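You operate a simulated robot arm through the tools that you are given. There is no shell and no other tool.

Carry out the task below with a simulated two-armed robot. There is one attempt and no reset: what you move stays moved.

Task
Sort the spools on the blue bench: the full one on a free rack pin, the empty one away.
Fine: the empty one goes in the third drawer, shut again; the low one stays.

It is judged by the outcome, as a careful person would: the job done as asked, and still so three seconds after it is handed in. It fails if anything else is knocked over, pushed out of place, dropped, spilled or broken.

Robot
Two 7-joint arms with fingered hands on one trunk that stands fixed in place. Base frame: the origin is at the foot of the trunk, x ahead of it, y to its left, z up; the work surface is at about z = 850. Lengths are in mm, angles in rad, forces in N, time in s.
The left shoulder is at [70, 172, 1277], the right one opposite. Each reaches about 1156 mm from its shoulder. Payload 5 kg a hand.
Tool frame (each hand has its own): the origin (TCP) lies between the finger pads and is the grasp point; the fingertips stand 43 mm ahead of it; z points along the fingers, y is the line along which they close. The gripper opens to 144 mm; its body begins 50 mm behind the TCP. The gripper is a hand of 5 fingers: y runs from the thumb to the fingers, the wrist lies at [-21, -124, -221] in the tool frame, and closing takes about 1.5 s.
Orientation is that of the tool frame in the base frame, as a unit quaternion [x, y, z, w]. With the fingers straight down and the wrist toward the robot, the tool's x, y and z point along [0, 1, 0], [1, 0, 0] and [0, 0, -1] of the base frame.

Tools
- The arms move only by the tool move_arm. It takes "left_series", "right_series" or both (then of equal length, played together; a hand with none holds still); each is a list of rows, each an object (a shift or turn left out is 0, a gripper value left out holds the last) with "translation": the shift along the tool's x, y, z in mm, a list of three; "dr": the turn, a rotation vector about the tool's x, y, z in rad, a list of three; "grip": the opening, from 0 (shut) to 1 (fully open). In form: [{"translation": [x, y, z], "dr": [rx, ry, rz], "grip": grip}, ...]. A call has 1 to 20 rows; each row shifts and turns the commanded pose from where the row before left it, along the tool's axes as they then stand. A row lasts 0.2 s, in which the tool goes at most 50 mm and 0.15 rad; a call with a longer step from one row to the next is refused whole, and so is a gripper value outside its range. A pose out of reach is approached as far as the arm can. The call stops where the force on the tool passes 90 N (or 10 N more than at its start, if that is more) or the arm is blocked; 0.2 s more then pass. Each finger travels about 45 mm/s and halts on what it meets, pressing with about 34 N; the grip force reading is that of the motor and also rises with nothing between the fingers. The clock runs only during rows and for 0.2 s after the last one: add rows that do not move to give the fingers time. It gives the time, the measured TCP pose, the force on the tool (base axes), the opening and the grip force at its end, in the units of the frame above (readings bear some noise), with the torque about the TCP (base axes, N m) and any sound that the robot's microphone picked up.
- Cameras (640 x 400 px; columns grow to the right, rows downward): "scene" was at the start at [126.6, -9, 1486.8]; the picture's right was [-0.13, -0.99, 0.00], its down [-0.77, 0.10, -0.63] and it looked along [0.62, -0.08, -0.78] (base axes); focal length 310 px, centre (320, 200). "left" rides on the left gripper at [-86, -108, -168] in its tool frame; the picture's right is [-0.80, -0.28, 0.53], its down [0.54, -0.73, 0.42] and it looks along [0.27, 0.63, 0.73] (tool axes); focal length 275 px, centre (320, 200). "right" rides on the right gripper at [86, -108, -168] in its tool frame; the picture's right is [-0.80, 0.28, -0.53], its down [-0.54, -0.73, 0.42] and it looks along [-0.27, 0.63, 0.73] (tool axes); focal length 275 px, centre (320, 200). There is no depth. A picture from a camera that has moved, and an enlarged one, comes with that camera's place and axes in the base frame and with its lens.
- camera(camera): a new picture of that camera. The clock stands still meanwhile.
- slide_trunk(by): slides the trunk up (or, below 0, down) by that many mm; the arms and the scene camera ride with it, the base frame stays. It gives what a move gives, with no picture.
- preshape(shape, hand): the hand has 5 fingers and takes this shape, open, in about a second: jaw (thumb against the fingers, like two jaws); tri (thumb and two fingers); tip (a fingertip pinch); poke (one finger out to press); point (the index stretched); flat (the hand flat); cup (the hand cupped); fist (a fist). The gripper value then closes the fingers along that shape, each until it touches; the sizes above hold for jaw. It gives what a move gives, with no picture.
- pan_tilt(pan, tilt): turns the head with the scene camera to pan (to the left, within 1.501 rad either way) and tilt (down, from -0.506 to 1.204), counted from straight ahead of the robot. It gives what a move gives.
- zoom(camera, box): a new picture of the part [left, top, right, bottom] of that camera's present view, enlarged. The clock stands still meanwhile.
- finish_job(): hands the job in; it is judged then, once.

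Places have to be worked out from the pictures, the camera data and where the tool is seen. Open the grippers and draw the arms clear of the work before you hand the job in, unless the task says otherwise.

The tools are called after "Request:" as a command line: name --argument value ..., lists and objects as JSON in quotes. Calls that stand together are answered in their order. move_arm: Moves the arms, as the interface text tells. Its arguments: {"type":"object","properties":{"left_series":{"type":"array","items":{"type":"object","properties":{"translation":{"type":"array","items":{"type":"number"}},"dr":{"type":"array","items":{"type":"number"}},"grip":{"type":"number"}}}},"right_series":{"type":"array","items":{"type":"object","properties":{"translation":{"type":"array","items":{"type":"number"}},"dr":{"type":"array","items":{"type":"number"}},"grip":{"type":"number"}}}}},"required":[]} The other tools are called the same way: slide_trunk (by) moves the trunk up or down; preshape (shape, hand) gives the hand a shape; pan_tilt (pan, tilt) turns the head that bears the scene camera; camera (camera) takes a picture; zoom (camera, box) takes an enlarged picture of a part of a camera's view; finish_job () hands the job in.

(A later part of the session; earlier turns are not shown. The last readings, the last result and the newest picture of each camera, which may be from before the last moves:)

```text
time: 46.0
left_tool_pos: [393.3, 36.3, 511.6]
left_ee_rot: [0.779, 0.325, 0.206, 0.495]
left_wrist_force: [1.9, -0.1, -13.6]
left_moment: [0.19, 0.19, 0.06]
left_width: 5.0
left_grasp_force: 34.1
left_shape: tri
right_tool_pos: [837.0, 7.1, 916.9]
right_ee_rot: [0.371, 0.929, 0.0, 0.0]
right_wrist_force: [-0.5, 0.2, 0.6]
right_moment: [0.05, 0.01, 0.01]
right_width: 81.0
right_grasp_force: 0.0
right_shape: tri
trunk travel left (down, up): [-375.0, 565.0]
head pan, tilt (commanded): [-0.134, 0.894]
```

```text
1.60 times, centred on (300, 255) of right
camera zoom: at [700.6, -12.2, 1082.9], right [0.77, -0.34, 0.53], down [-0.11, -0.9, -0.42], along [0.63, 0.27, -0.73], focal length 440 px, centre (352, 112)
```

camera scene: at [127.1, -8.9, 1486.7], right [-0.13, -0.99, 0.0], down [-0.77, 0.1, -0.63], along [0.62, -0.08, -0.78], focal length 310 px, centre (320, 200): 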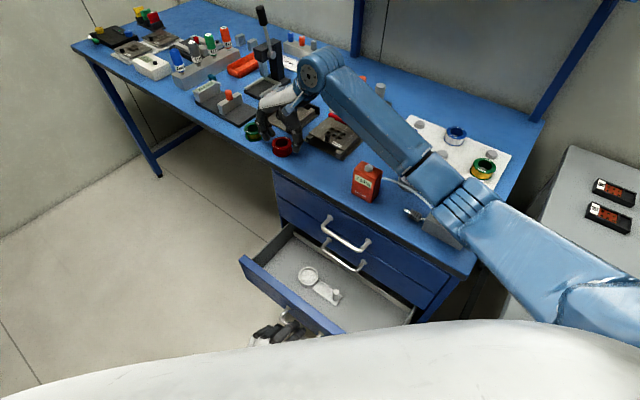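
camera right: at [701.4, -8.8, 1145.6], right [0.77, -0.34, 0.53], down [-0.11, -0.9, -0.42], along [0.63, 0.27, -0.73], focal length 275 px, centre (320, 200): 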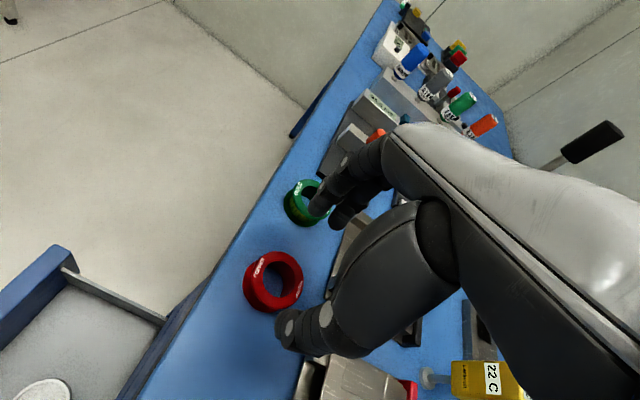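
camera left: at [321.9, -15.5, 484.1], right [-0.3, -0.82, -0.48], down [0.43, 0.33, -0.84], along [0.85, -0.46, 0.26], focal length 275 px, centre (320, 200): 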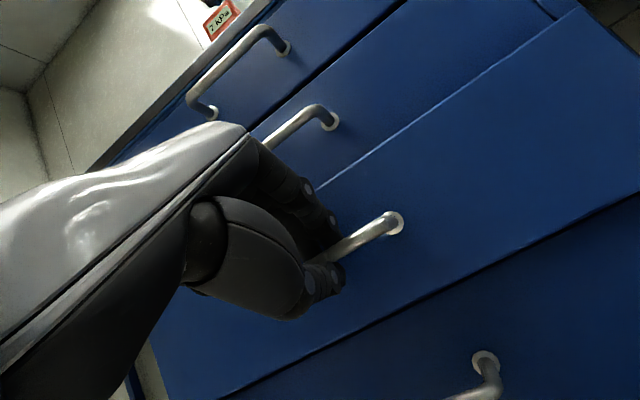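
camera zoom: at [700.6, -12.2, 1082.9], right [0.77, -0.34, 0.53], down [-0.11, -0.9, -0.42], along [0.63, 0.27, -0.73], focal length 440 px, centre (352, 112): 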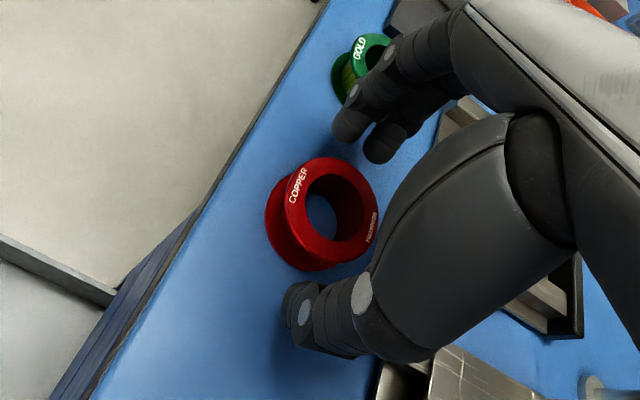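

The forearm passes well above the bench items and the fingers straddle the copper spool with the gold one clear. I descend to TCP z about 899.

Request:
move_arm --right_series '[{"translation": [0, 0, 6]}, {"translation": [0, 0, 6]}, {"translation": [0, 0, 5]}, {}]'

Request:
zoom --camera "scene" --box '[235, 110, 315, 165]'

Request:
zoom --camera "right" --box '[220, 130, 380, 380]'

```text
time: 47.0
left_tool_pos: [393.7, 35.3, 511.9]
left_ee_rot: [0.779, 0.325, 0.206, 0.496]
left_wrist_force: [2.2, 1.1, -13.6]
left_moment: [0.18, 0.2, 0.01]
left_width: 4.8
left_grasp_force: 34.0
left_shape: tri
right_tool_pos: [836.9, 7.4, 898.2]
right_ee_rot: [0.371, 0.929, 0.0, 0.0]
right_wrist_force: [-0.1, -0.3, -0.6]
right_moment: [0.0, 0.0, 0.02]
right_width: 81.0
right_grasp_force: 0.0
right_shape: tri
trunk travel left (down, up): [-375.0, 565.0]
head pan, tilt (commanded): [-0.134, 0.894]
```

```text
7.27 times, centred on (275, 138) of scene
camera zoom: at [127.3, -8.9, 1486.7], right [-0.13, -0.99, 0.0], down [-0.77, 0.1, -0.63], along [0.62, -0.08, -0.78], focal length 2254 px, centre (647, 654)
```

zoom: 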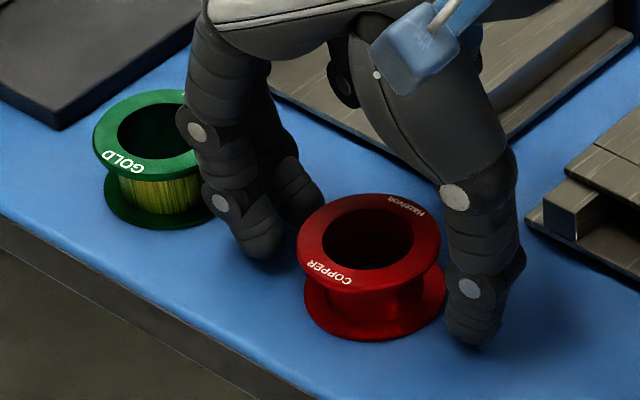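

```text
1.60 times, centred on (300, 255) of right
camera zoom: at [700.5, -11.0, 1066.0], right [0.77, -0.34, 0.53], down [-0.11, -0.9, -0.42], along [0.63, 0.27, -0.73], focal length 440 px, centre (352, 112)
```

zoom: 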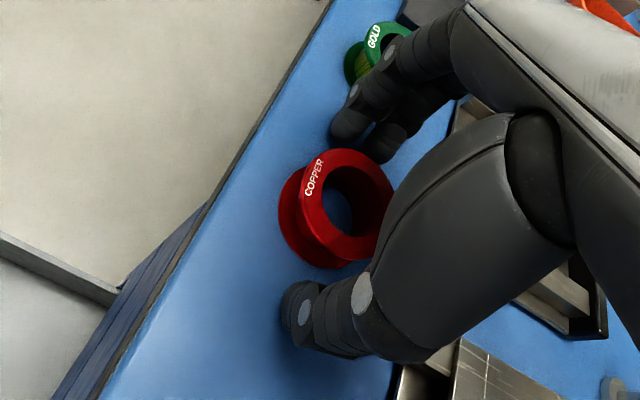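

The hand is level with the copper spool and touches nothing. I close on it.

Request:
move_arm --right_series '[{"grip": 0.2}, {}, {}, {}, {}, {}, {}]'

Request:
zoom --camera "scene" --box '[235, 110, 315, 165]'

Request:
zoom --camera "right" --box '[220, 130, 380, 380]'

```text
time: 48.6
left_tool_pos: [392.6, 36.1, 511.1]
left_ee_rot: [0.778, 0.325, 0.207, 0.496]
left_wrist_force: [2.1, 0.8, -12.7]
left_moment: [0.19, 0.18, 0.02]
left_width: 4.9
left_grasp_force: 34.1
left_shape: tri
right_tool_pos: [836.7, 7.2, 896.7]
right_ee_rot: [0.372, 0.928, 0.0, 0.0]
right_wrist_force: [0.0, 0.0, -0.7]
right_moment: [0.01, -0.02, -0.01]
right_width: 50.7
right_grasp_force: 34.6
right_shape: tri
trunk travel left (down, up): [-375.0, 565.0]
head pan, tilt (commanded): [-0.134, 0.894]
```

```text
7.27 times, centred on (275, 138) of scene
camera zoom: at [127.4, -8.9, 1486.6], right [-0.13, -0.99, 0.0], down [-0.77, 0.1, -0.63], along [0.62, -0.08, -0.78], focal length 2254 px, centre (647, 654)
```

zoom: 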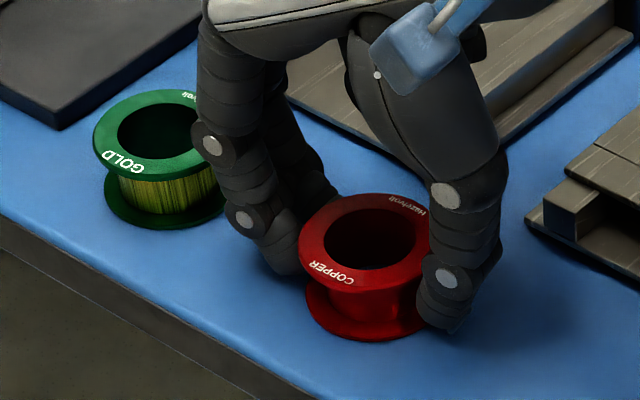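

```text
1.60 times, centred on (300, 255) of right
camera zoom: at [700.5, -11.1, 1065.9], right [0.77, -0.34, 0.53], down [-0.11, -0.9, -0.42], along [0.63, 0.27, -0.73], focal length 440 px, centre (352, 112)
```

zoom: 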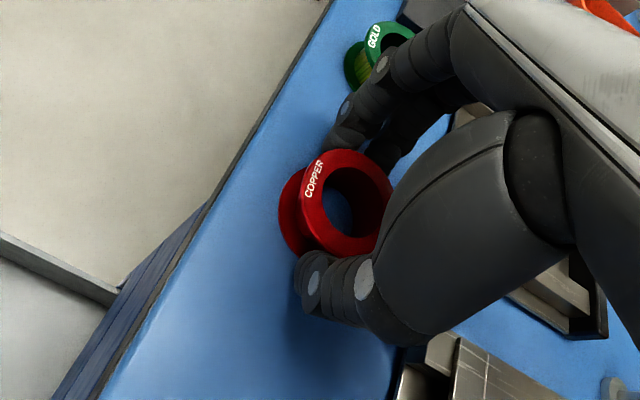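

The copper spool is held. I lift it straight up, then carry it out over the edge to above the open drawer's left end and turn the hand back to face forward.

Request:
move_arm --right_series '[{"translation": [0, 0, -10]}, {"translation": [0, 0, -20]}, {"translation": [0, 0, -30]}, {"translation": [0, 0, -40]}, {"translation": [0, 0, -40]}, {"translation": [36.2, -20, 0]}, {"translation": [36.2, -20, 0]}, {"translation": [36.2, -20, 0]}, {"translation": [36.2, -20, 0]}, {"translation": [36.2, -20, 0]}, {"dr": [0, 0, 0.135]}, {"dr": [0, 0, 0.135]}, {"dr": [0, 0, 0.135]}, {"dr": [0, 0, 0.135]}, {"dr": [0, 0, 0.135]}, {"dr": [0, 0, 0.135]}, {}]'

Request:
camera --camera "scene"

Request:
camera --camera "right"

```text
time: 52.2
left_tool_pos: [392.5, 34.9, 512.3]
left_ee_rot: [0.778, 0.325, 0.207, 0.497]
left_wrist_force: [2.1, -0.8, -14.2]
left_moment: [0.14, 0.21, 0.0]
left_width: 4.7
left_grasp_force: 33.9
left_shape: tri
right_tool_pos: [636.8, 60.9, 1036.6]
right_ee_rot: [0.708, 0.706, -0.002, 0.0]
right_wrist_force: [0.0, 0.1, -0.7]
right_moment: [-0.06, 0.03, 0.0]
right_width: 50.7
right_grasp_force: 33.6
right_shape: tri
trunk travel left (down, up): [-375.0, 565.0]
head pan, tilt (commanded): [-0.134, 0.894]
```

```text
taken
camera scene: at [127.1, -8.2, 1486.6], right [-0.13, -0.99, 0.0], down [-0.77, 0.1, -0.63], along [0.62, -0.08, -0.78], focal length 310 px, centre (320, 200)
```

scene: 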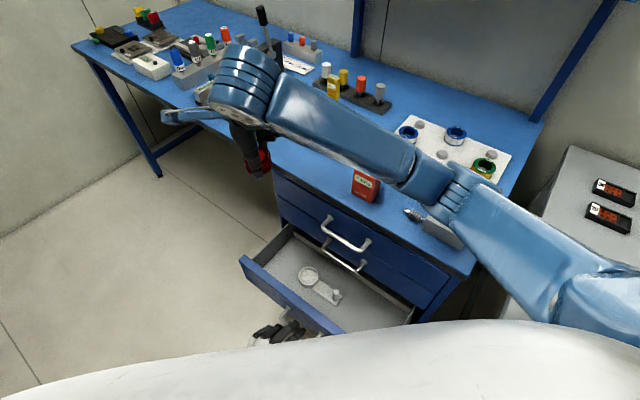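

```text
taken
camera right: at [528.9, 147.6, 1205.3], right [0.28, -0.8, 0.53], down [-0.73, -0.54, -0.42], along [0.63, -0.27, -0.73], focal length 275 px, centre (320, 200)
```

right: 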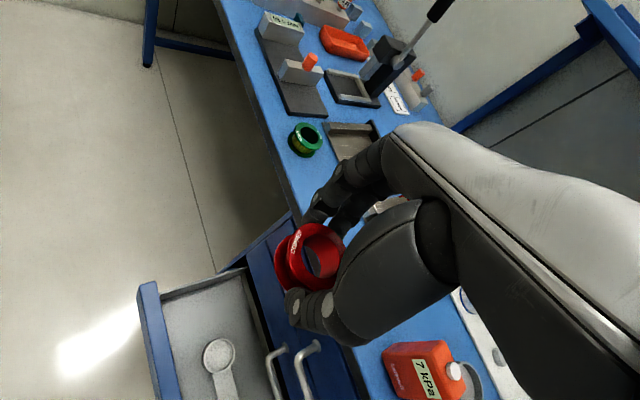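

The hand hangs above the drawer's left end; to give the knuckles more room from the bench edge I shift about 14 mm outward and yaw 25 degrees, then come down to just above bench level and check.

Request:
move_arm --right_series '[{"translation": [9, -11, 0]}, {"dr": [0, 0, -0.145]}, {"dr": [0, 0, -0.145]}, {"dr": [0, 0, -0.145]}, {"translation": [0, 0, 30]}, {"translation": [0, 0, 30]}, {}]'

Request:
camera --camera "scene"

Request:
camera --camera "right"

Request:
camera --camera "left"

```text
time: 53.8
left_tool_pos: [392.2, 37.6, 511.7]
left_ee_rot: [0.779, 0.325, 0.206, 0.495]
left_wrist_force: [2.6, -0.1, -14.5]
left_moment: [0.21, 0.19, 0.03]
left_width: 4.9
left_grasp_force: 33.8
left_shape: tri
right_tool_pos: [625.3, 69.0, 979.3]
right_ee_rot: [0.538, 0.843, -0.001, 0.0]
right_wrist_force: [-0.5, -0.1, 0.4]
right_moment: [0.01, 0.0, 0.0]
right_width: 50.7
right_grasp_force: 33.9
right_shape: tri
trunk travel left (down, up): [-375.0, 565.0]
head pan, tilt (commanded): [-0.134, 0.894]
```

```text
taken
camera scene: at [127.2, -8.7, 1486.7], right [-0.13, -0.99, 0.0], down [-0.77, 0.1, -0.63], along [0.62, -0.08, -0.78], focal length 310 px, centre (320, 200)
```

scene: 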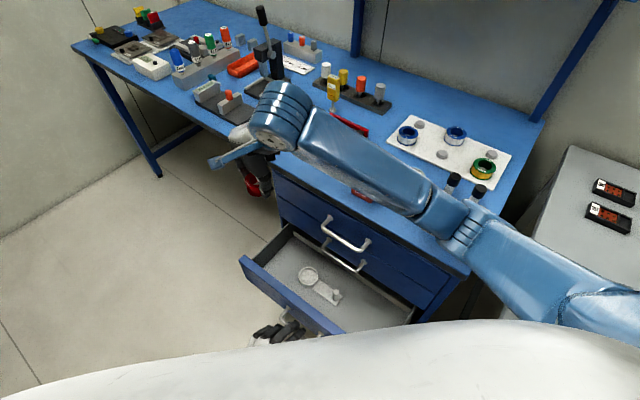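

```text
taken
camera right: at [491.1, 101.4, 1146.3], right [0.59, -0.6, 0.53], down [-0.43, -0.8, -0.42], along [0.68, 0.02, -0.73], focal length 275 px, centre (320, 200)
```

right: 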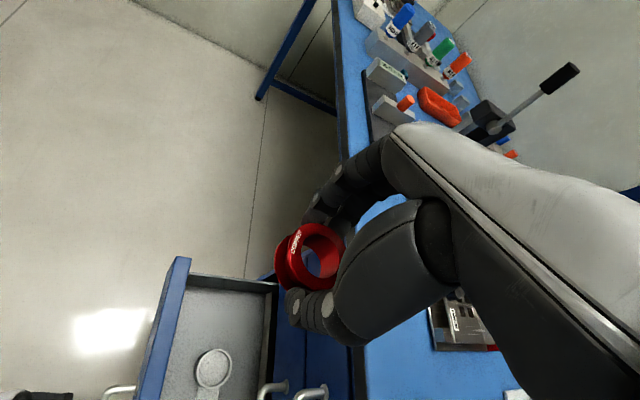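

```text
taken
camera left: at [192.0, 114.0, 484.2], right [-0.3, -0.82, -0.48], down [0.44, 0.33, -0.84], along [0.85, -0.46, 0.26], focal length 275 px, centre (320, 200)
```

left: 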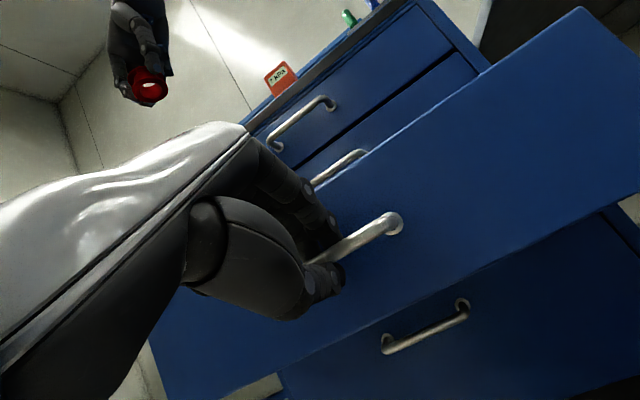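

If the right hand goes down here at the present trunk height, its elbow would sink close to the bench corner and the pegs there. So I'll free the left hand from the handle and move it aside, then raise the trunk, which keeps the right elbow high and clear during the descent.

Request:
move_arm --left_series '[{"grip": 0.2}, {"grip": 0.42}, {}, {}, {}, {"translation": [0, 0, -10]}, {"translation": [0, 0, -20]}, {"translation": [0, 0, -25]}, {"translation": [0, 0, -25]}, {}]'

Request:
camera --camera "scene"

Request:
camera --camera "left"

```text
time: 56.0
left_tool_pos: [341.2, 86.1, 544.8]
left_ee_rot: [0.778, 0.325, 0.207, 0.496]
left_wrist_force: [0.8, 0.9, 0.8]
left_moment: [-0.03, -0.02, -0.03]
left_width: 60.2
left_grasp_force: 0.1
left_shape: tri
right_tool_pos: [625.0, 67.2, 977.8]
right_ee_rot: [0.538, 0.843, -0.001, 0.0]
right_wrist_force: [-0.4, 0.1, -0.1]
right_moment: [0.01, 0.01, 0.02]
right_width: 50.6
right_grasp_force: 34.3
right_shape: tri
trunk travel left (down, up): [-375.0, 565.0]
head pan, tilt (commanded): [-0.134, 0.894]
```

```text
taken
camera scene: at [126.8, -9.2, 1486.7], right [-0.13, -0.99, 0.0], down [-0.77, 0.1, -0.63], along [0.62, -0.08, -0.78], focal length 310 px, centre (320, 200)
```

scene: 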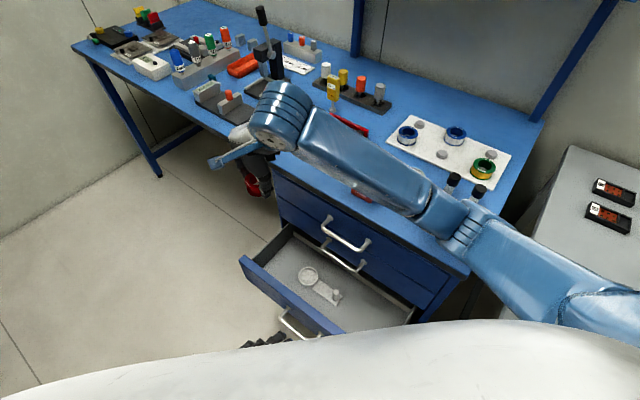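

```text
taken
camera left: at [140.0, 163.5, 516.6], right [-0.3, -0.82, -0.48], down [0.44, 0.33, -0.84], along [0.85, -0.46, 0.26], focal length 275 px, centre (320, 200)
```

left: 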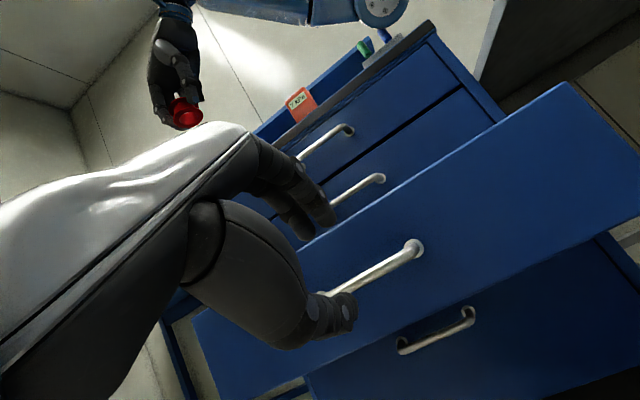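

The handle is free and the drawer stayed open. I move the left hand up and to the left, out of the way.

Request:
move_arm --left_series '[{"translation": [25.4, 27.2, -21.7]}, {"translation": [25.4, 27.2, -21.7]}, {"translation": [25.4, 27.2, -21.7]}, {"translation": [25.4, 27.2, -21.7]}, {"translation": [25.4, 27.2, -21.7]}, {"translation": [25.4, 27.2, -21.7]}, {"translation": [25.4, 27.2, -21.7]}, {"translation": [25.4, 27.2, -21.7]}, {"translation": [25.4, 27.2, -21.7]}, {}]'

Request:
slide_trunk --by 120

Request:
camera --camera "scene"

Request:
camera --camera "left"

```text
time: 58.2
left_tool_pos: [450.2, 299.9, 852.5]
left_ee_rot: [0.778, 0.325, 0.207, 0.496]
left_wrist_force: [-0.1, -0.2, 0.4]
left_moment: [0.0, -0.01, 0.02]
left_width: 60.4
left_grasp_force: 0.1
left_shape: tri
right_tool_pos: [625.2, 67.0, 978.7]
right_ee_rot: [0.538, 0.843, 0.001, 0.001]
right_wrist_force: [0.0, 0.0, 0.3]
right_moment: [-0.01, -0.01, 0.04]
right_width: 50.9
right_grasp_force: 34.4
right_shape: tri
trunk travel left (down, up): [-375.0, 565.0]
head pan, tilt (commanded): [-0.134, 0.894]
```

```text
time: 59.7
left_tool_pos: [451.5, 301.0, 970.2]
left_ee_rot: [0.779, 0.325, 0.206, 0.496]
left_wrist_force: [0.1, 0.1, -0.4]
left_moment: [-0.03, 0.02, -0.03]
left_width: 60.0
left_grasp_force: 0.1
left_shape: tri
right_tool_pos: [624.8, 68.3, 1100.3]
right_ee_rot: [0.538, 0.843, -0.001, 0.0]
right_wrist_force: [0.5, 0.5, 0.1]
right_moment: [0.0, 0.0, -0.01]
right_width: 50.5
right_grasp_force: 34.6
right_shape: tri
trunk travel left (down, up): [-495.0, 445.0]
head pan, tilt (commanded): [-0.134, 0.894]
```

```text
taken
camera scene: at [126.7, -8.7, 1606.6], right [-0.13, -0.99, 0.0], down [-0.77, 0.1, -0.63], along [0.62, -0.08, -0.78], focal length 310 px, centre (320, 200)
```

scene: 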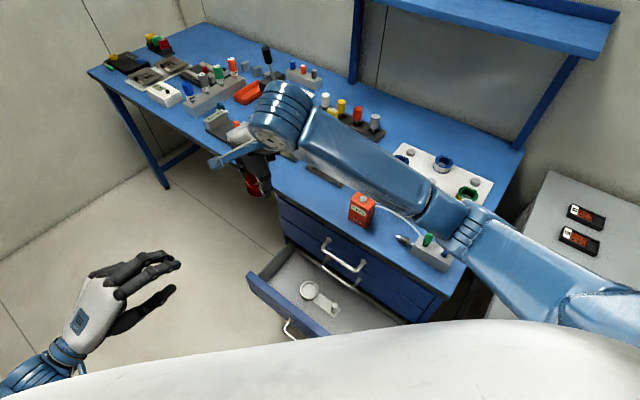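

```text
taken
camera left: at [248.5, 378.3, 943.6], right [-0.3, -0.82, -0.48], down [0.44, 0.33, -0.84], along [0.85, -0.46, 0.26], focal length 275 px, centre (320, 200)
```

left: 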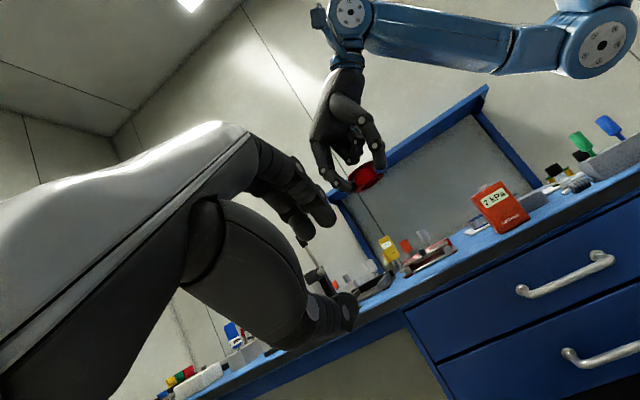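

With the trunk 120 mm higher the right elbow is well above the pegs. I lower the copper spool in stages toward the drawer, watching the elbow and the bench edge.

Request:
move_arm --right_series '[{"translation": [0, 0, 30]}, {"translation": [0, 0, 40]}, {"translation": [0, 0, 40]}, {"translation": [0, 0, 40]}, {"translation": [0, 0, 40]}, {}]'

Request:
camera --camera "scene"

Request:
camera --camera "left"

Request:
camera --camera "right"

```text
time: 61.1
left_tool_pos: [448.7, 299.7, 970.8]
left_ee_rot: [0.778, 0.324, 0.206, 0.496]
left_wrist_force: [0.1, 0.5, 0.1]
left_moment: [-0.01, 0.03, 0.04]
left_width: 60.5
left_grasp_force: 0.1
left_shape: tri
right_tool_pos: [622.9, 69.4, 911.2]
right_ee_rot: [0.538, 0.843, 0.001, 0.0]
right_wrist_force: [-0.1, 0.3, -0.2]
right_moment: [0.02, 0.01, -0.01]
right_width: 50.6
right_grasp_force: 33.3
right_shape: tri
trunk travel left (down, up): [-495.0, 445.0]
head pan, tilt (commanded): [-0.134, 0.894]
```

```text
taken
camera scene: at [126.5, -8.9, 1606.8], right [-0.13, -0.99, 0.0], down [-0.77, 0.1, -0.63], along [0.62, -0.08, -0.78], focal length 310 px, centre (320, 200)
```

scene: 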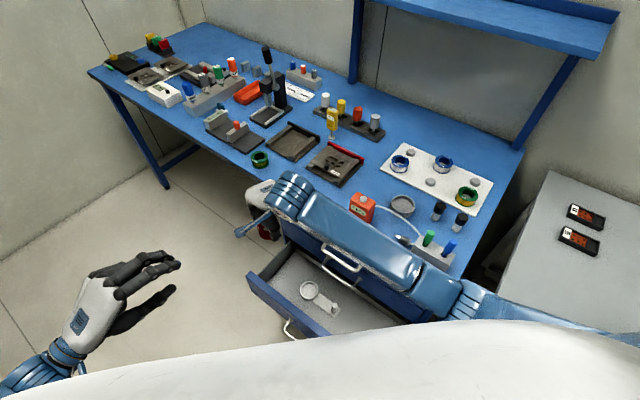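

```text
taken
camera left: at [248.4, 378.3, 943.8], right [-0.3, -0.82, -0.48], down [0.44, 0.33, -0.84], along [0.85, -0.46, 0.26], focal length 275 px, centre (320, 200)
```

left: 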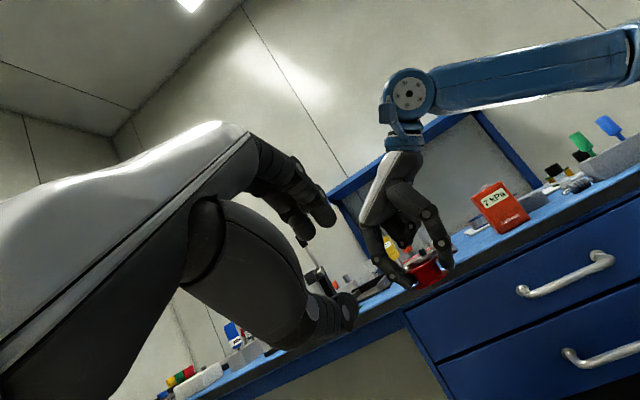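

```text
taken
camera right: at [489.0, 102.3, 1078.8], right [0.59, -0.6, 0.53], down [-0.43, -0.8, -0.42], along [0.68, 0.02, -0.73], focal length 275 px, centre (320, 200)
```

right: 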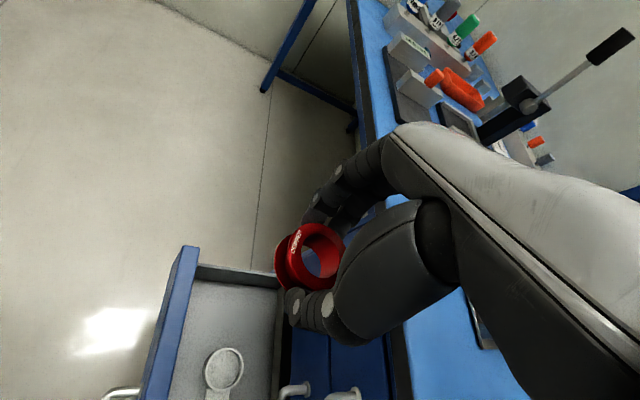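

The elbow swings outward away from the bench as expected. I continue down 60 mm so that the fingertips are about to pass the bench edge and check that gap.

Request:
move_arm --right_series '[{"translation": [0, 0, 30]}, {"translation": [0, 0, 30]}, {}]'

Request:
zoom --camera "scene" --box '[210, 150, 350, 260]'

Request:
zoom --camera "left" --box '[330, 120, 520, 360]'

Request:
camera --camera "right"

```text
time: 61.9
left_tool_pos: [450.2, 300.9, 972.5]
left_ee_rot: [0.778, 0.325, 0.207, 0.496]
left_wrist_force: [0.8, -0.5, -0.1]
left_moment: [0.01, 0.01, 0.03]
left_width: 60.5
left_grasp_force: 0.1
left_shape: tri
right_tool_pos: [624.2, 68.5, 850.8]
right_ee_rot: [0.538, 0.843, 0.0, 0.0]
right_wrist_force: [-0.3, -0.2, 0.1]
right_moment: [0.02, -0.01, -0.02]
right_width: 50.7
right_grasp_force: 34.3
right_shape: tri
trunk travel left (down, up): [-495.0, 445.0]
head pan, tilt (commanded): [-0.134, 0.894]
```

```text
3.64 times, centred on (280, 205) of scene
camera zoom: at [126.5, -8.8, 1606.8], right [-0.13, -0.99, 0.0], down [-0.77, 0.1, -0.63], along [0.62, -0.08, -0.78], focal length 1127 px, centre (466, 182)
```

zoom: 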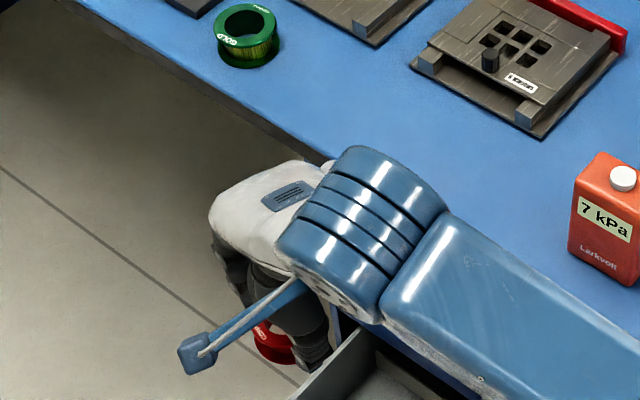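

```text
1.67 times, centred on (425, 240) of left
camera zoom: at [248.4, 378.3, 943.8], right [-0.3, -0.82, -0.48], down [0.44, 0.33, -0.84], along [0.85, -0.46, 0.26], focal length 459 px, centre (145, 133)
```

zoom: 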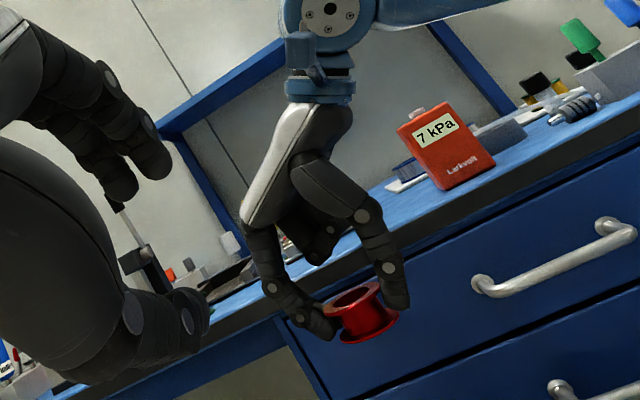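

```text
taken
camera right: at [490.2, 102.0, 1017.8], right [0.59, -0.6, 0.53], down [-0.43, -0.8, -0.42], along [0.68, 0.02, -0.73], focal length 275 px, centre (320, 200)
```

right: 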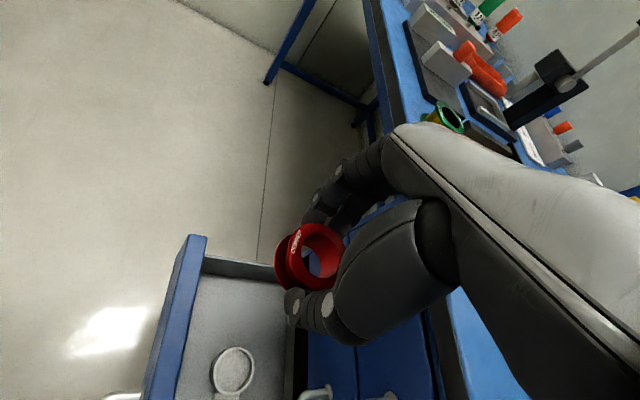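

The knuckles keep roughly 40 mm from the bench edge and the spool heads into the drawer's left end. I lower another 150 mm.

Request:
move_arm --right_series '[{"translation": [0, 0, 25]}, {"translation": [0, 0, 25]}, {"translation": [0, 0, 25]}, {"translation": [0, 0, 25]}, {"translation": [0, 0, 25]}, {"translation": [0, 0, 25]}, {}]'

Request:
camera --camera "scene"

Request:
camera --camera "left"

Request:
camera --camera "right"

```text
time: 63.5
left_tool_pos: [448.5, 300.7, 972.8]
left_ee_rot: [0.778, 0.325, 0.207, 0.496]
left_wrist_force: [1.3, -0.4, 0.1]
left_moment: [0.0, -0.03, -0.02]
left_width: 60.2
left_grasp_force: 0.0
left_shape: tri
right_tool_pos: [625.6, 66.7, 699.7]
right_ee_rot: [0.538, 0.843, 0.0, 0.001]
right_wrist_force: [0.0, -0.5, -0.2]
right_moment: [0.0, 0.01, 0.01]
right_width: 50.1
right_grasp_force: 33.9
right_shape: tri
trunk travel left (down, up): [-495.0, 445.0]
head pan, tilt (commanded): [-0.134, 0.894]
```

```text
taken
camera scene: at [126.3, -9.0, 1606.8], right [-0.13, -0.99, 0.0], down [-0.77, 0.1, -0.63], along [0.62, -0.08, -0.78], focal length 310 px, centre (320, 200)
```

scene: 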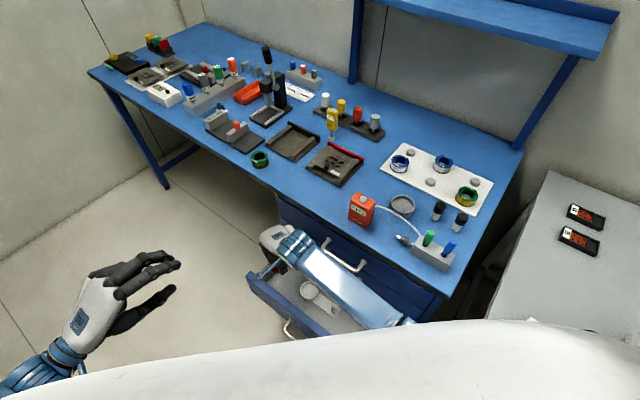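

```text
taken
camera left: at [248.3, 378.2, 943.9], right [-0.3, -0.82, -0.48], down [0.44, 0.33, -0.84], along [0.85, -0.46, 0.26], focal length 275 px, centre (320, 200)
```

left: 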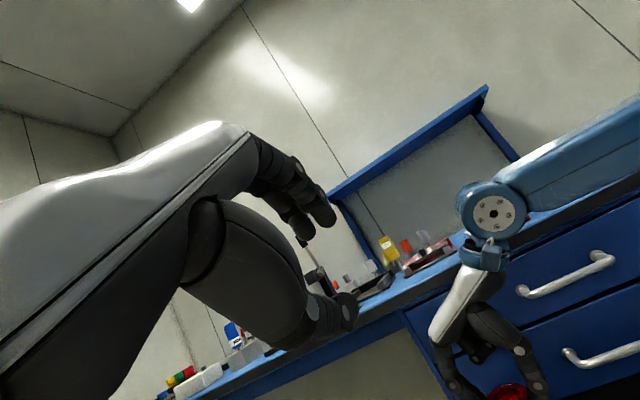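

```text
taken
camera right: at [491.5, 100.5, 865.9], right [0.59, -0.6, 0.53], down [-0.43, -0.8, -0.42], along [0.68, 0.02, -0.73], focal length 275 px, centre (320, 200)
```

right: 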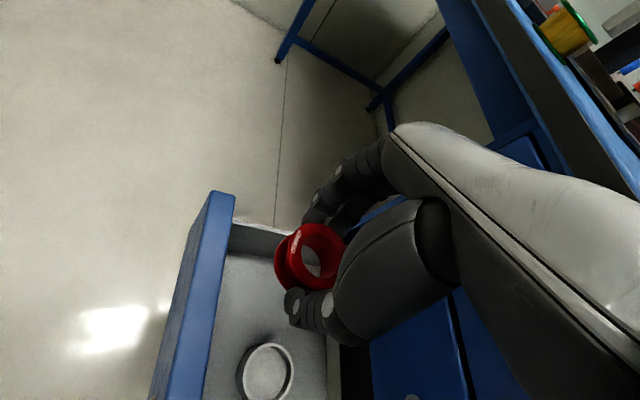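

The spool is above the drawer floor between the left wall and the dish. I lower another 130 mm to bring it inside the drawer and look again.

Request:
move_arm --right_series '[{"translation": [0, 0, 25]}, {"translation": [0, 0, 25]}, {"translation": [0, 0, 25]}, {"translation": [0, 0, 25]}, {"translation": [0, 0, 20]}, {"translation": [0, 0, 10]}, {}]'

Request:
camera --camera "scene"

Request:
zoom --camera "scene" --box '[220, 210, 380, 330]'

Request:
camera --camera "right"

```text
time: 65.1
left_tool_pos: [449.9, 300.1, 971.8]
left_ee_rot: [0.778, 0.324, 0.206, 0.497]
left_wrist_force: [0.3, -0.4, 0.1]
left_moment: [-0.03, -0.02, 0.01]
left_width: 60.2
left_grasp_force: 0.0
left_shape: tri
right_tool_pos: [623.3, 68.9, 566.7]
right_ee_rot: [0.538, 0.843, 0.0, 0.001]
right_wrist_force: [0.2, -0.6, -0.6]
right_moment: [0.01, 0.0, 0.0]
right_width: 50.2
right_grasp_force: 33.4
right_shape: tri
trunk travel left (down, up): [-495.0, 445.0]
head pan, tilt (commanded): [-0.134, 0.894]
```

```text
taken
camera scene: at [126.3, -8.8, 1606.8], right [-0.13, -0.99, 0.0], down [-0.77, 0.1, -0.63], along [0.62, -0.08, -0.78], focal length 310 px, centre (320, 200)
```

scene: 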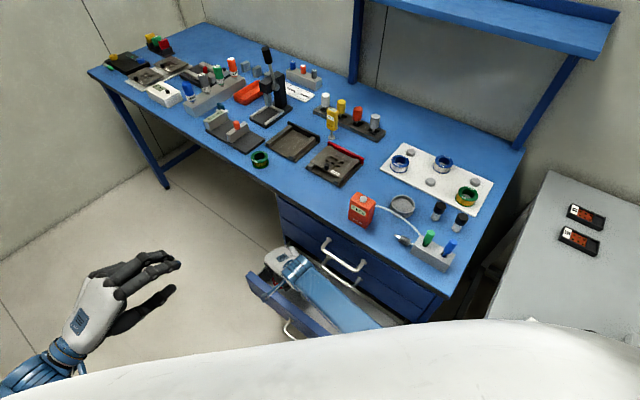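

```text
3.33 times, centred on (300, 270) of scene
camera zoom: at [126.3, -8.8, 1606.8], right [-0.13, -0.99, 0.0], down [-0.77, 0.1, -0.63], along [0.62, -0.08, -0.78], focal length 1033 px, centre (387, -33)
```

zoom: 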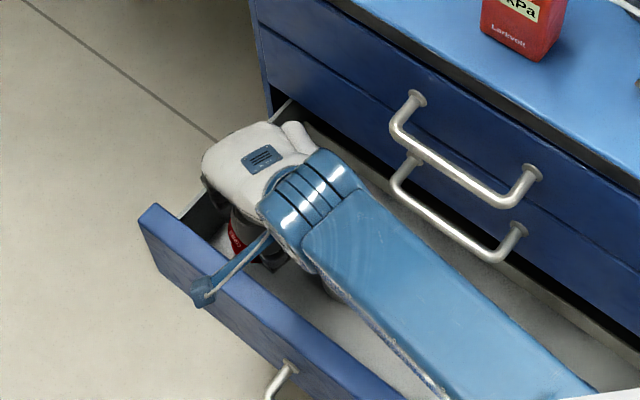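

```text
taken
camera right: at [490.1, 101.4, 734.8], right [0.59, -0.6, 0.53], down [-0.43, -0.8, -0.42], along [0.68, 0.02, -0.73], focal length 275 px, centre (320, 200)
```

right: 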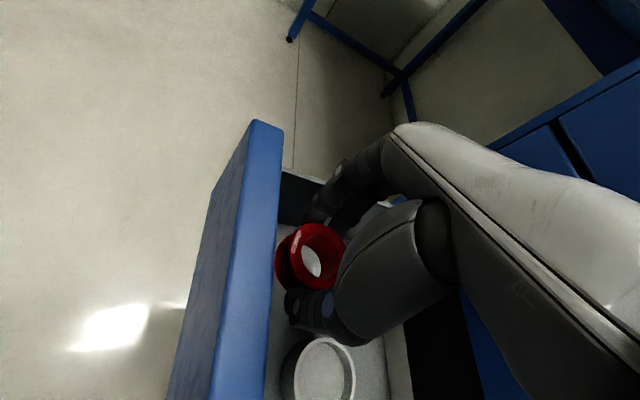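

The fingers are close to the drawer's left wall, which would hinder opening them. I shift 25 mm toward the middle and 5 mm inward while still above the contents, then look.

Request:
move_arm --right_series '[{"translation": [-6.7, -10.9, 0]}, {"translation": [-6.7, -10.9, 0]}, {}]'

Request:
camera --camera "right"

Request:
zoom --camera "scene" --box '[240, 220, 340, 300]'

```text
time: 65.9
left_tool_pos: [450.0, 299.6, 972.1]
left_ee_rot: [0.778, 0.325, 0.207, 0.496]
left_wrist_force: [-0.1, -0.6, -0.3]
left_moment: [0.0, 0.03, -0.02]
left_width: 59.9
left_grasp_force: 0.1
left_shape: tri
right_tool_pos: [609.8, 46.7, 566.5]
right_ee_rot: [0.538, 0.843, 0.001, 0.0]
right_wrist_force: [-0.1, 0.0, -0.6]
right_moment: [-0.02, 0.0, 0.01]
right_width: 50.5
right_grasp_force: 34.4
right_shape: tri
trunk travel left (down, up): [-495.0, 445.0]
head pan, tilt (commanded): [-0.134, 0.894]
```

```text
taken
camera right: at [476.3, 80.0, 734.8], right [0.59, -0.6, 0.53], down [-0.43, -0.8, -0.42], along [0.68, 0.02, -0.73], focal length 275 px, centre (320, 200)
```

right: 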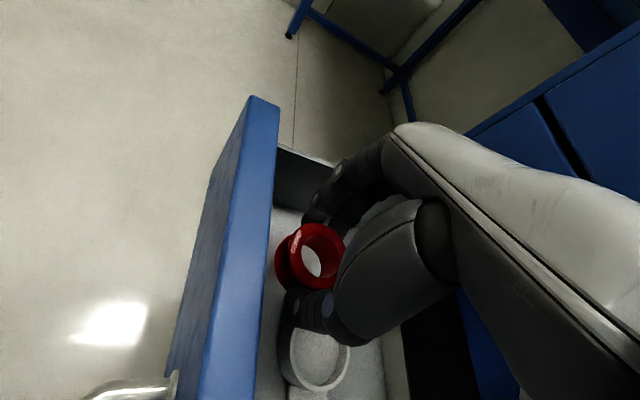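

```text
5.00 times, centred on (290, 260) of scene
camera zoom: at [126.8, -8.4, 1606.7], right [-0.13, -0.99, 0.0], down [-0.77, 0.1, -0.63], along [0.62, -0.08, -0.78], focal length 1549 px, centre (470, -100)
```

zoom: 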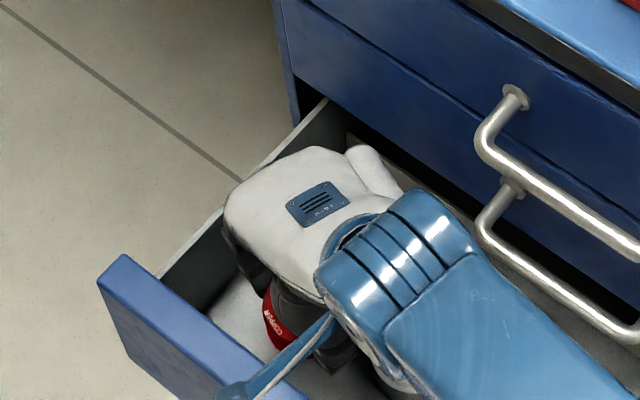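

Now the fingers clear the left wall. I lower 35 mm and check the thumb against the dish.

Request:
move_arm --right_series '[{"translation": [0, 0, 12]}, {"translation": [0, 0, 12]}, {"translation": [0, 0, 11]}, {}]'

Request:
camera --camera "right"

Request:
zoom --camera "right" --box '[230, 190, 390, 400]'

```text
time: 66.9
left_tool_pos: [450.2, 301.1, 971.9]
left_ee_rot: [0.779, 0.323, 0.206, 0.497]
left_wrist_force: [-0.1, -0.1, -0.3]
left_moment: [-0.01, 0.01, 0.0]
left_width: 60.1
left_grasp_force: 0.0
left_shape: tri
right_tool_pos: [611.5, 46.1, 532.8]
right_ee_rot: [0.538, 0.843, 0.0, 0.0]
right_wrist_force: [0.2, 0.1, -0.2]
right_moment: [-0.06, 0.0, 0.05]
right_width: 50.5
right_grasp_force: 33.7
right_shape: tri
trunk travel left (down, up): [-495.0, 445.0]
head pan, tilt (commanded): [-0.134, 0.894]
```

```text
taken
camera right: at [477.1, 79.9, 700.9], right [0.59, -0.6, 0.53], down [-0.43, -0.8, -0.42], along [0.68, 0.02, -0.73], focal length 275 px, centre (320, 200)
```

right: 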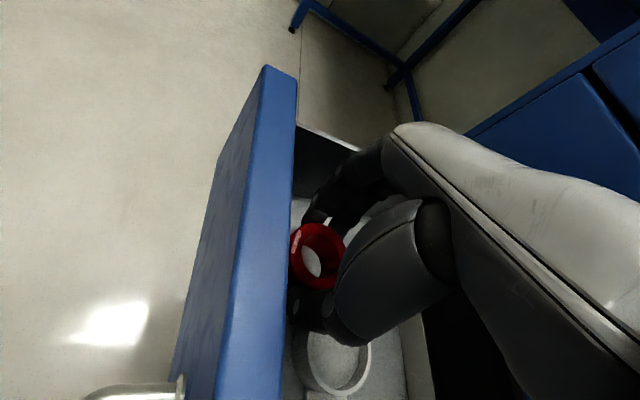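

```text
1.90 times, centred on (310, 295) of right
camera zoom: at [477.1, 79.9, 700.9], right [0.59, -0.6, 0.53], down [-0.43, -0.8, -0.42], along [0.68, 0.02, -0.73], focal length 524 px, centre (339, 19)
```

zoom: 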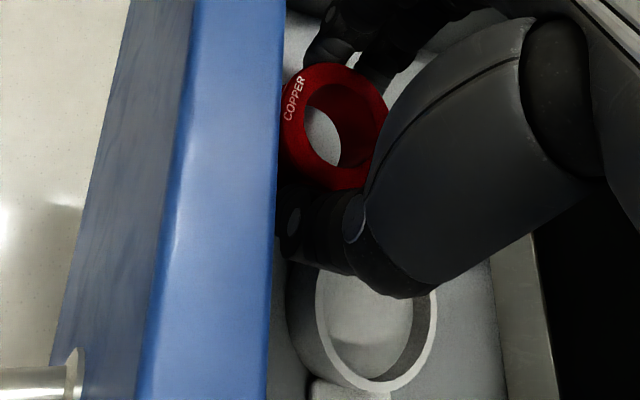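

The thumb keeps about 25 mm from the dish and the spool sits clear of the front panel. I lower 20 mm more, then go by feel.

Request:
move_arm --right_series '[{"translation": [0, 0, 7]}, {"translation": [0, 0, 7]}, {"translation": [0, 0, 6]}, {}]'

Request:
zoom --camera "right" --box '[270, 190, 390, 340]'

```text
time: 67.9
left_tool_pos: [449.3, 300.4, 971.0]
left_ee_rot: [0.778, 0.324, 0.206, 0.497]
left_wrist_force: [0.4, 0.6, 0.3]
left_moment: [0.03, 0.02, 0.02]
left_width: 60.2
left_grasp_force: 0.1
left_shape: tri
right_tool_pos: [610.8, 46.2, 513.3]
right_ee_rot: [0.538, 0.843, 0.0, 0.0]
right_wrist_force: [0.3, -0.5, -1.1]
right_moment: [0.03, 0.0, 0.03]
right_width: 50.4
right_grasp_force: 33.8
right_shape: tri
trunk travel left (down, up): [-495.0, 445.0]
head pan, tilt (commanded): [-0.134, 0.894]
```

```text
2.67 times, centred on (330, 265) of right
camera zoom: at [476.7, 79.8, 681.2], right [0.59, -0.6, 0.53], down [-0.43, -0.8, -0.42], along [0.68, 0.02, -0.73], focal length 734 px, centre (293, 27)
```

zoom: 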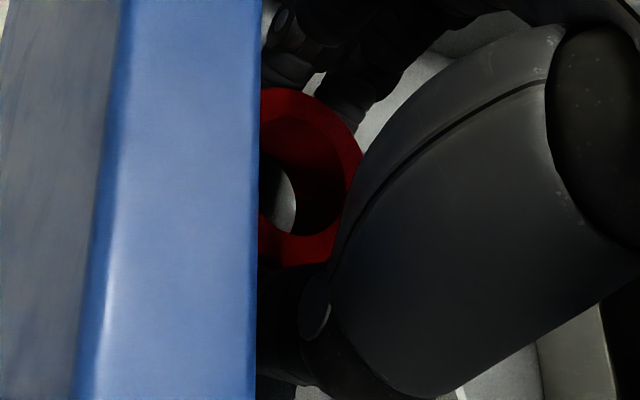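

No contact yet at 513. I keep going in small steps until I feel the drawer floor.

Request:
move_arm --right_series '[{"translation": [0, 0, 2.5]}, {"translation": [0, 0, 2.5]}, {"translation": [0, 0, 2]}, {}]'

```text
time: 68.9
left_tool_pos: [449.5, 300.9, 971.4]
left_ee_rot: [0.778, 0.324, 0.206, 0.497]
left_wrist_force: [0.1, -0.4, -0.3]
left_moment: [0.01, 0.0, 0.02]
left_width: 60.5
left_grasp_force: 0.0
left_shape: tri
right_tool_pos: [610.3, 46.3, 506.6]
right_ee_rot: [0.538, 0.843, -0.001, 0.001]
right_wrist_force: [0.4, -0.5, -0.5]
right_moment: [-0.01, -0.02, 0.0]
right_width: 50.4
right_grasp_force: 34.0
right_shape: tri
trunk travel left (down, up): [-495.0, 445.0]
head pan, tilt (commanded): [-0.134, 0.894]
```

Still free at 506.6. Another 6 mm in small steps.

Request:
move_arm --right_series '[{"translation": [0, 0, 2]}, {"translation": [0, 0, 2]}, {"translation": [0, 0, 2]}, {}]'

Request:
zoom --camera "left" --box '[380, 200, 640, 400]'

Request:
zoom --camera "scene" --box '[240, 230, 340, 310]'

```text
time: 69.9
left_tool_pos: [450.0, 300.7, 970.6]
left_ee_rot: [0.779, 0.324, 0.206, 0.496]
left_wrist_force: [0.4, 0.1, -0.4]
left_moment: [-0.03, 0.0, -0.02]
left_width: 60.1
left_grasp_force: 0.0
left_shape: tri
right_tool_pos: [610.1, 45.9, 500.9]
right_ee_rot: [0.538, 0.843, 0.0, 0.0]
right_wrist_force: [-0.6, -0.5, -1.0]
right_moment: [0.01, 0.01, 0.02]
right_width: 50.4
right_grasp_force: 34.3
right_shape: tri
trunk travel left (down, up): [-495.0, 445.0]
head pan, tilt (commanded): [-0.134, 0.894]
```

```text
2.00 times, centred on (510, 300) of left
camera zoom: at [248.4, 378.3, 943.8], right [-0.3, -0.82, -0.48], down [0.44, 0.33, -0.84], along [0.85, -0.46, 0.26], focal length 551 px, centre (-60, 0)
```

zoom: 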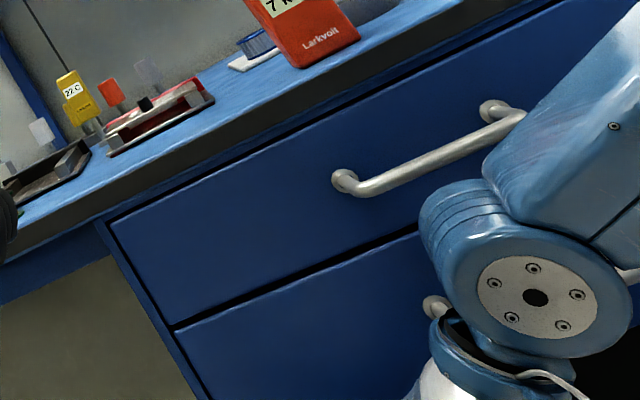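

```text
5.00 times, centred on (290, 270) of scene
camera zoom: at [126.4, -8.8, 1606.8], right [-0.13, -0.99, 0.0], down [-0.77, 0.1, -0.63], along [0.62, -0.08, -0.78], focal length 1549 px, centre (470, -150)
```

zoom: 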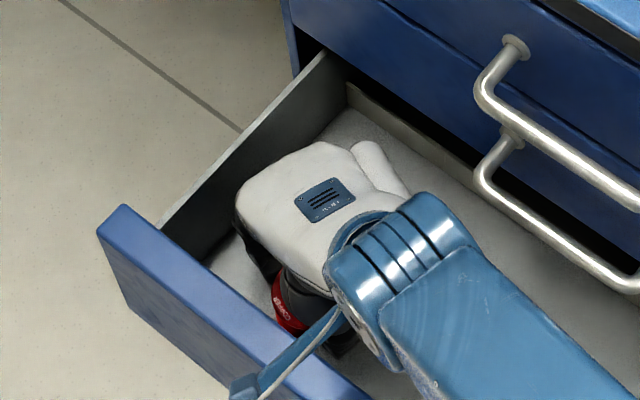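

No contact yet at 501, so the floor is a bit lower than I guessed. I continue in 1.5 mm steps.

Request:
move_arm --right_series '[{"translation": [0, 0, 1.5]}, {"translation": [0, 0, 1.5]}, {"translation": [0, 0, 1.5]}, {"translation": [0, 0, 1.5]}, {}]'

```text
time: 71.1
left_tool_pos: [450.5, 300.3, 970.7]
left_ee_rot: [0.778, 0.325, 0.207, 0.496]
left_wrist_force: [-0.5, 0.4, -0.7]
left_moment: [-0.04, 0.01, -0.01]
left_width: 60.4
left_grasp_force: 0.0
left_shape: tri
right_tool_pos: [611.5, 47.0, 494.1]
right_ee_rot: [0.538, 0.843, 0.0, 0.0]
right_wrist_force: [0.3, -0.8, -0.1]
right_moment: [0.05, 0.03, 0.04]
right_width: 50.2
right_grasp_force: 33.3
right_shape: tri
trunk travel left (down, up): [-495.0, 445.0]
head pan, tilt (commanded): [-0.134, 0.894]
```

Still free. Another 6 mm.

Request:
move_arm --right_series '[{"translation": [0, 0, 1.5]}, {"translation": [0, 0, 1.5]}, {"translation": [0, 0, 1.5]}, {"translation": [0, 0, 1.5]}, {}]'

Request:
camera --camera "right"

```text
time: 72.3
left_tool_pos: [448.2, 299.9, 971.5]
left_ee_rot: [0.779, 0.323, 0.207, 0.496]
left_wrist_force: [-0.8, -0.1, 0.3]
left_moment: [0.01, 0.0, 0.03]
left_width: 59.9
left_grasp_force: 0.1
left_shape: tri
right_tool_pos: [610.6, 48.0, 492.4]
right_ee_rot: [0.537, 0.843, 0.001, 0.001]
right_wrist_force: [-4.8, -4.7, 31.9]
right_moment: [-0.27, 0.42, -0.09]
right_width: 52.5
right_grasp_force: 34.0
right_shape: tri
trunk travel left (down, up): [-495.0, 445.0]
head pan, tilt (commanded): [-0.134, 0.894]
```

```text
taken
camera right: at [476.2, 80.6, 659.2], right [0.59, -0.6, 0.54], down [-0.43, -0.8, -0.43], along [0.68, 0.02, -0.73], focal length 275 px, centre (320, 200)
```

right: 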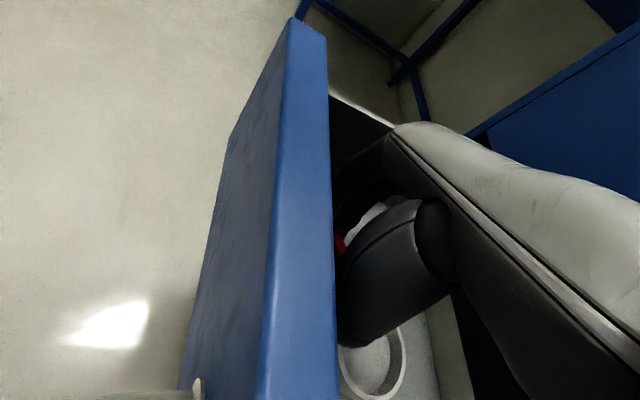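

The force rose to 32 N: the spool is on the drawer floor (about z 445). I ease up 2.5 mm to relieve the pressure.

Request:
move_arm --right_series '[{"translation": [0, 0, -1.5]}, {"translation": [0, 0, -1.0]}, {}]'

```text
time: 73.1
left_tool_pos: [447.6, 300.2, 973.6]
left_ee_rot: [0.779, 0.325, 0.207, 0.495]
left_wrist_force: [0.4, 0.6, 0.2]
left_moment: [-0.01, 0.0, 0.0]
left_width: 59.9
left_grasp_force: 0.0
left_shape: tri
right_tool_pos: [611.4, 47.4, 490.6]
right_ee_rot: [0.538, 0.843, 0.0, 0.001]
right_wrist_force: [4.3, 0.2, 19.3]
right_moment: [0.02, -0.15, -0.06]
right_width: 52.4
right_grasp_force: 34.2
right_shape: tri
trunk travel left (down, up): [-495.0, 445.0]
head pan, tilt (commanded): [-0.134, 0.894]
```

Still 19 N of pressure; I ease up another 2 mm and read again.

Request:
move_arm --right_series '[{"translation": [0, 0, -1.0]}, {"translation": [0, 0, -1.0]}, {}]'

```text
time: 73.9
left_tool_pos: [448.7, 300.7, 971.7]
left_ee_rot: [0.779, 0.324, 0.206, 0.496]
left_wrist_force: [-1.0, -0.1, 0.4]
left_moment: [0.02, 0.02, -0.02]
left_width: 60.2
left_grasp_force: 0.2
left_shape: tri
right_tool_pos: [609.6, 45.9, 493.5]
right_ee_rot: [0.538, 0.843, -0.001, -0.001]
right_wrist_force: [0.9, 1.3, 7.4]
right_moment: [0.1, -0.11, 0.04]
right_width: 52.1
right_grasp_force: 34.1
right_shape: tri
trunk travel left (down, up): [-495.0, 445.0]
head pan, tilt (commanded): [-0.134, 0.894]
```

Only a light 7 N remains. I open the fingers to release the copper spool.

Request:
move_arm --right_series '[{"grip": 0.42}, {"grip": 0.55}, {}, {}, {}]'

Request:
zoom --camera "scene" --box '[240, 230, 340, 310]'

```text
time: 75.1
left_tool_pos: [449.5, 301.1, 971.6]
left_ee_rot: [0.778, 0.325, 0.206, 0.496]
left_wrist_force: [-0.1, 0.6, -0.2]
left_moment: [0.03, -0.01, -0.02]
left_width: 60.3
left_grasp_force: 0.0
left_shape: tri
right_tool_pos: [609.3, 47.2, 492.5]
right_ee_rot: [0.538, 0.843, 0.0, 0.0]
right_wrist_force: [-0.5, -0.3, -0.7]
right_moment: [-0.01, 0.01, 0.01]
right_width: 78.9
right_grasp_force: 0.0
right_shape: tri
trunk travel left (down, up): [-495.0, 445.0]
head pan, tilt (commanded): [-0.134, 0.894]
```

```text
5.00 times, centred on (290, 270) of scene
camera zoom: at [126.4, -8.8, 1606.8], right [-0.13, -0.99, 0.0], down [-0.77, 0.1, -0.63], along [0.62, -0.08, -0.78], focal length 1549 px, centre (470, -150)
```

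zoom: 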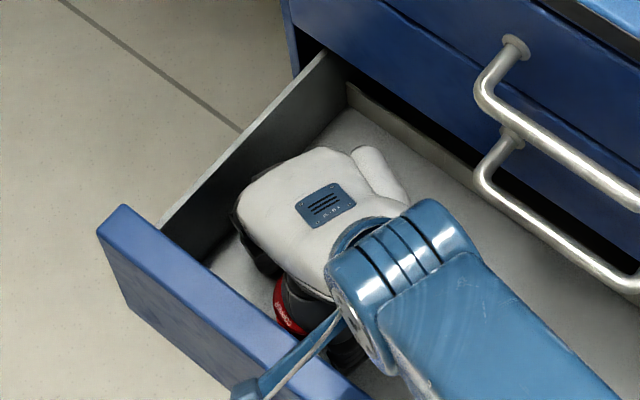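

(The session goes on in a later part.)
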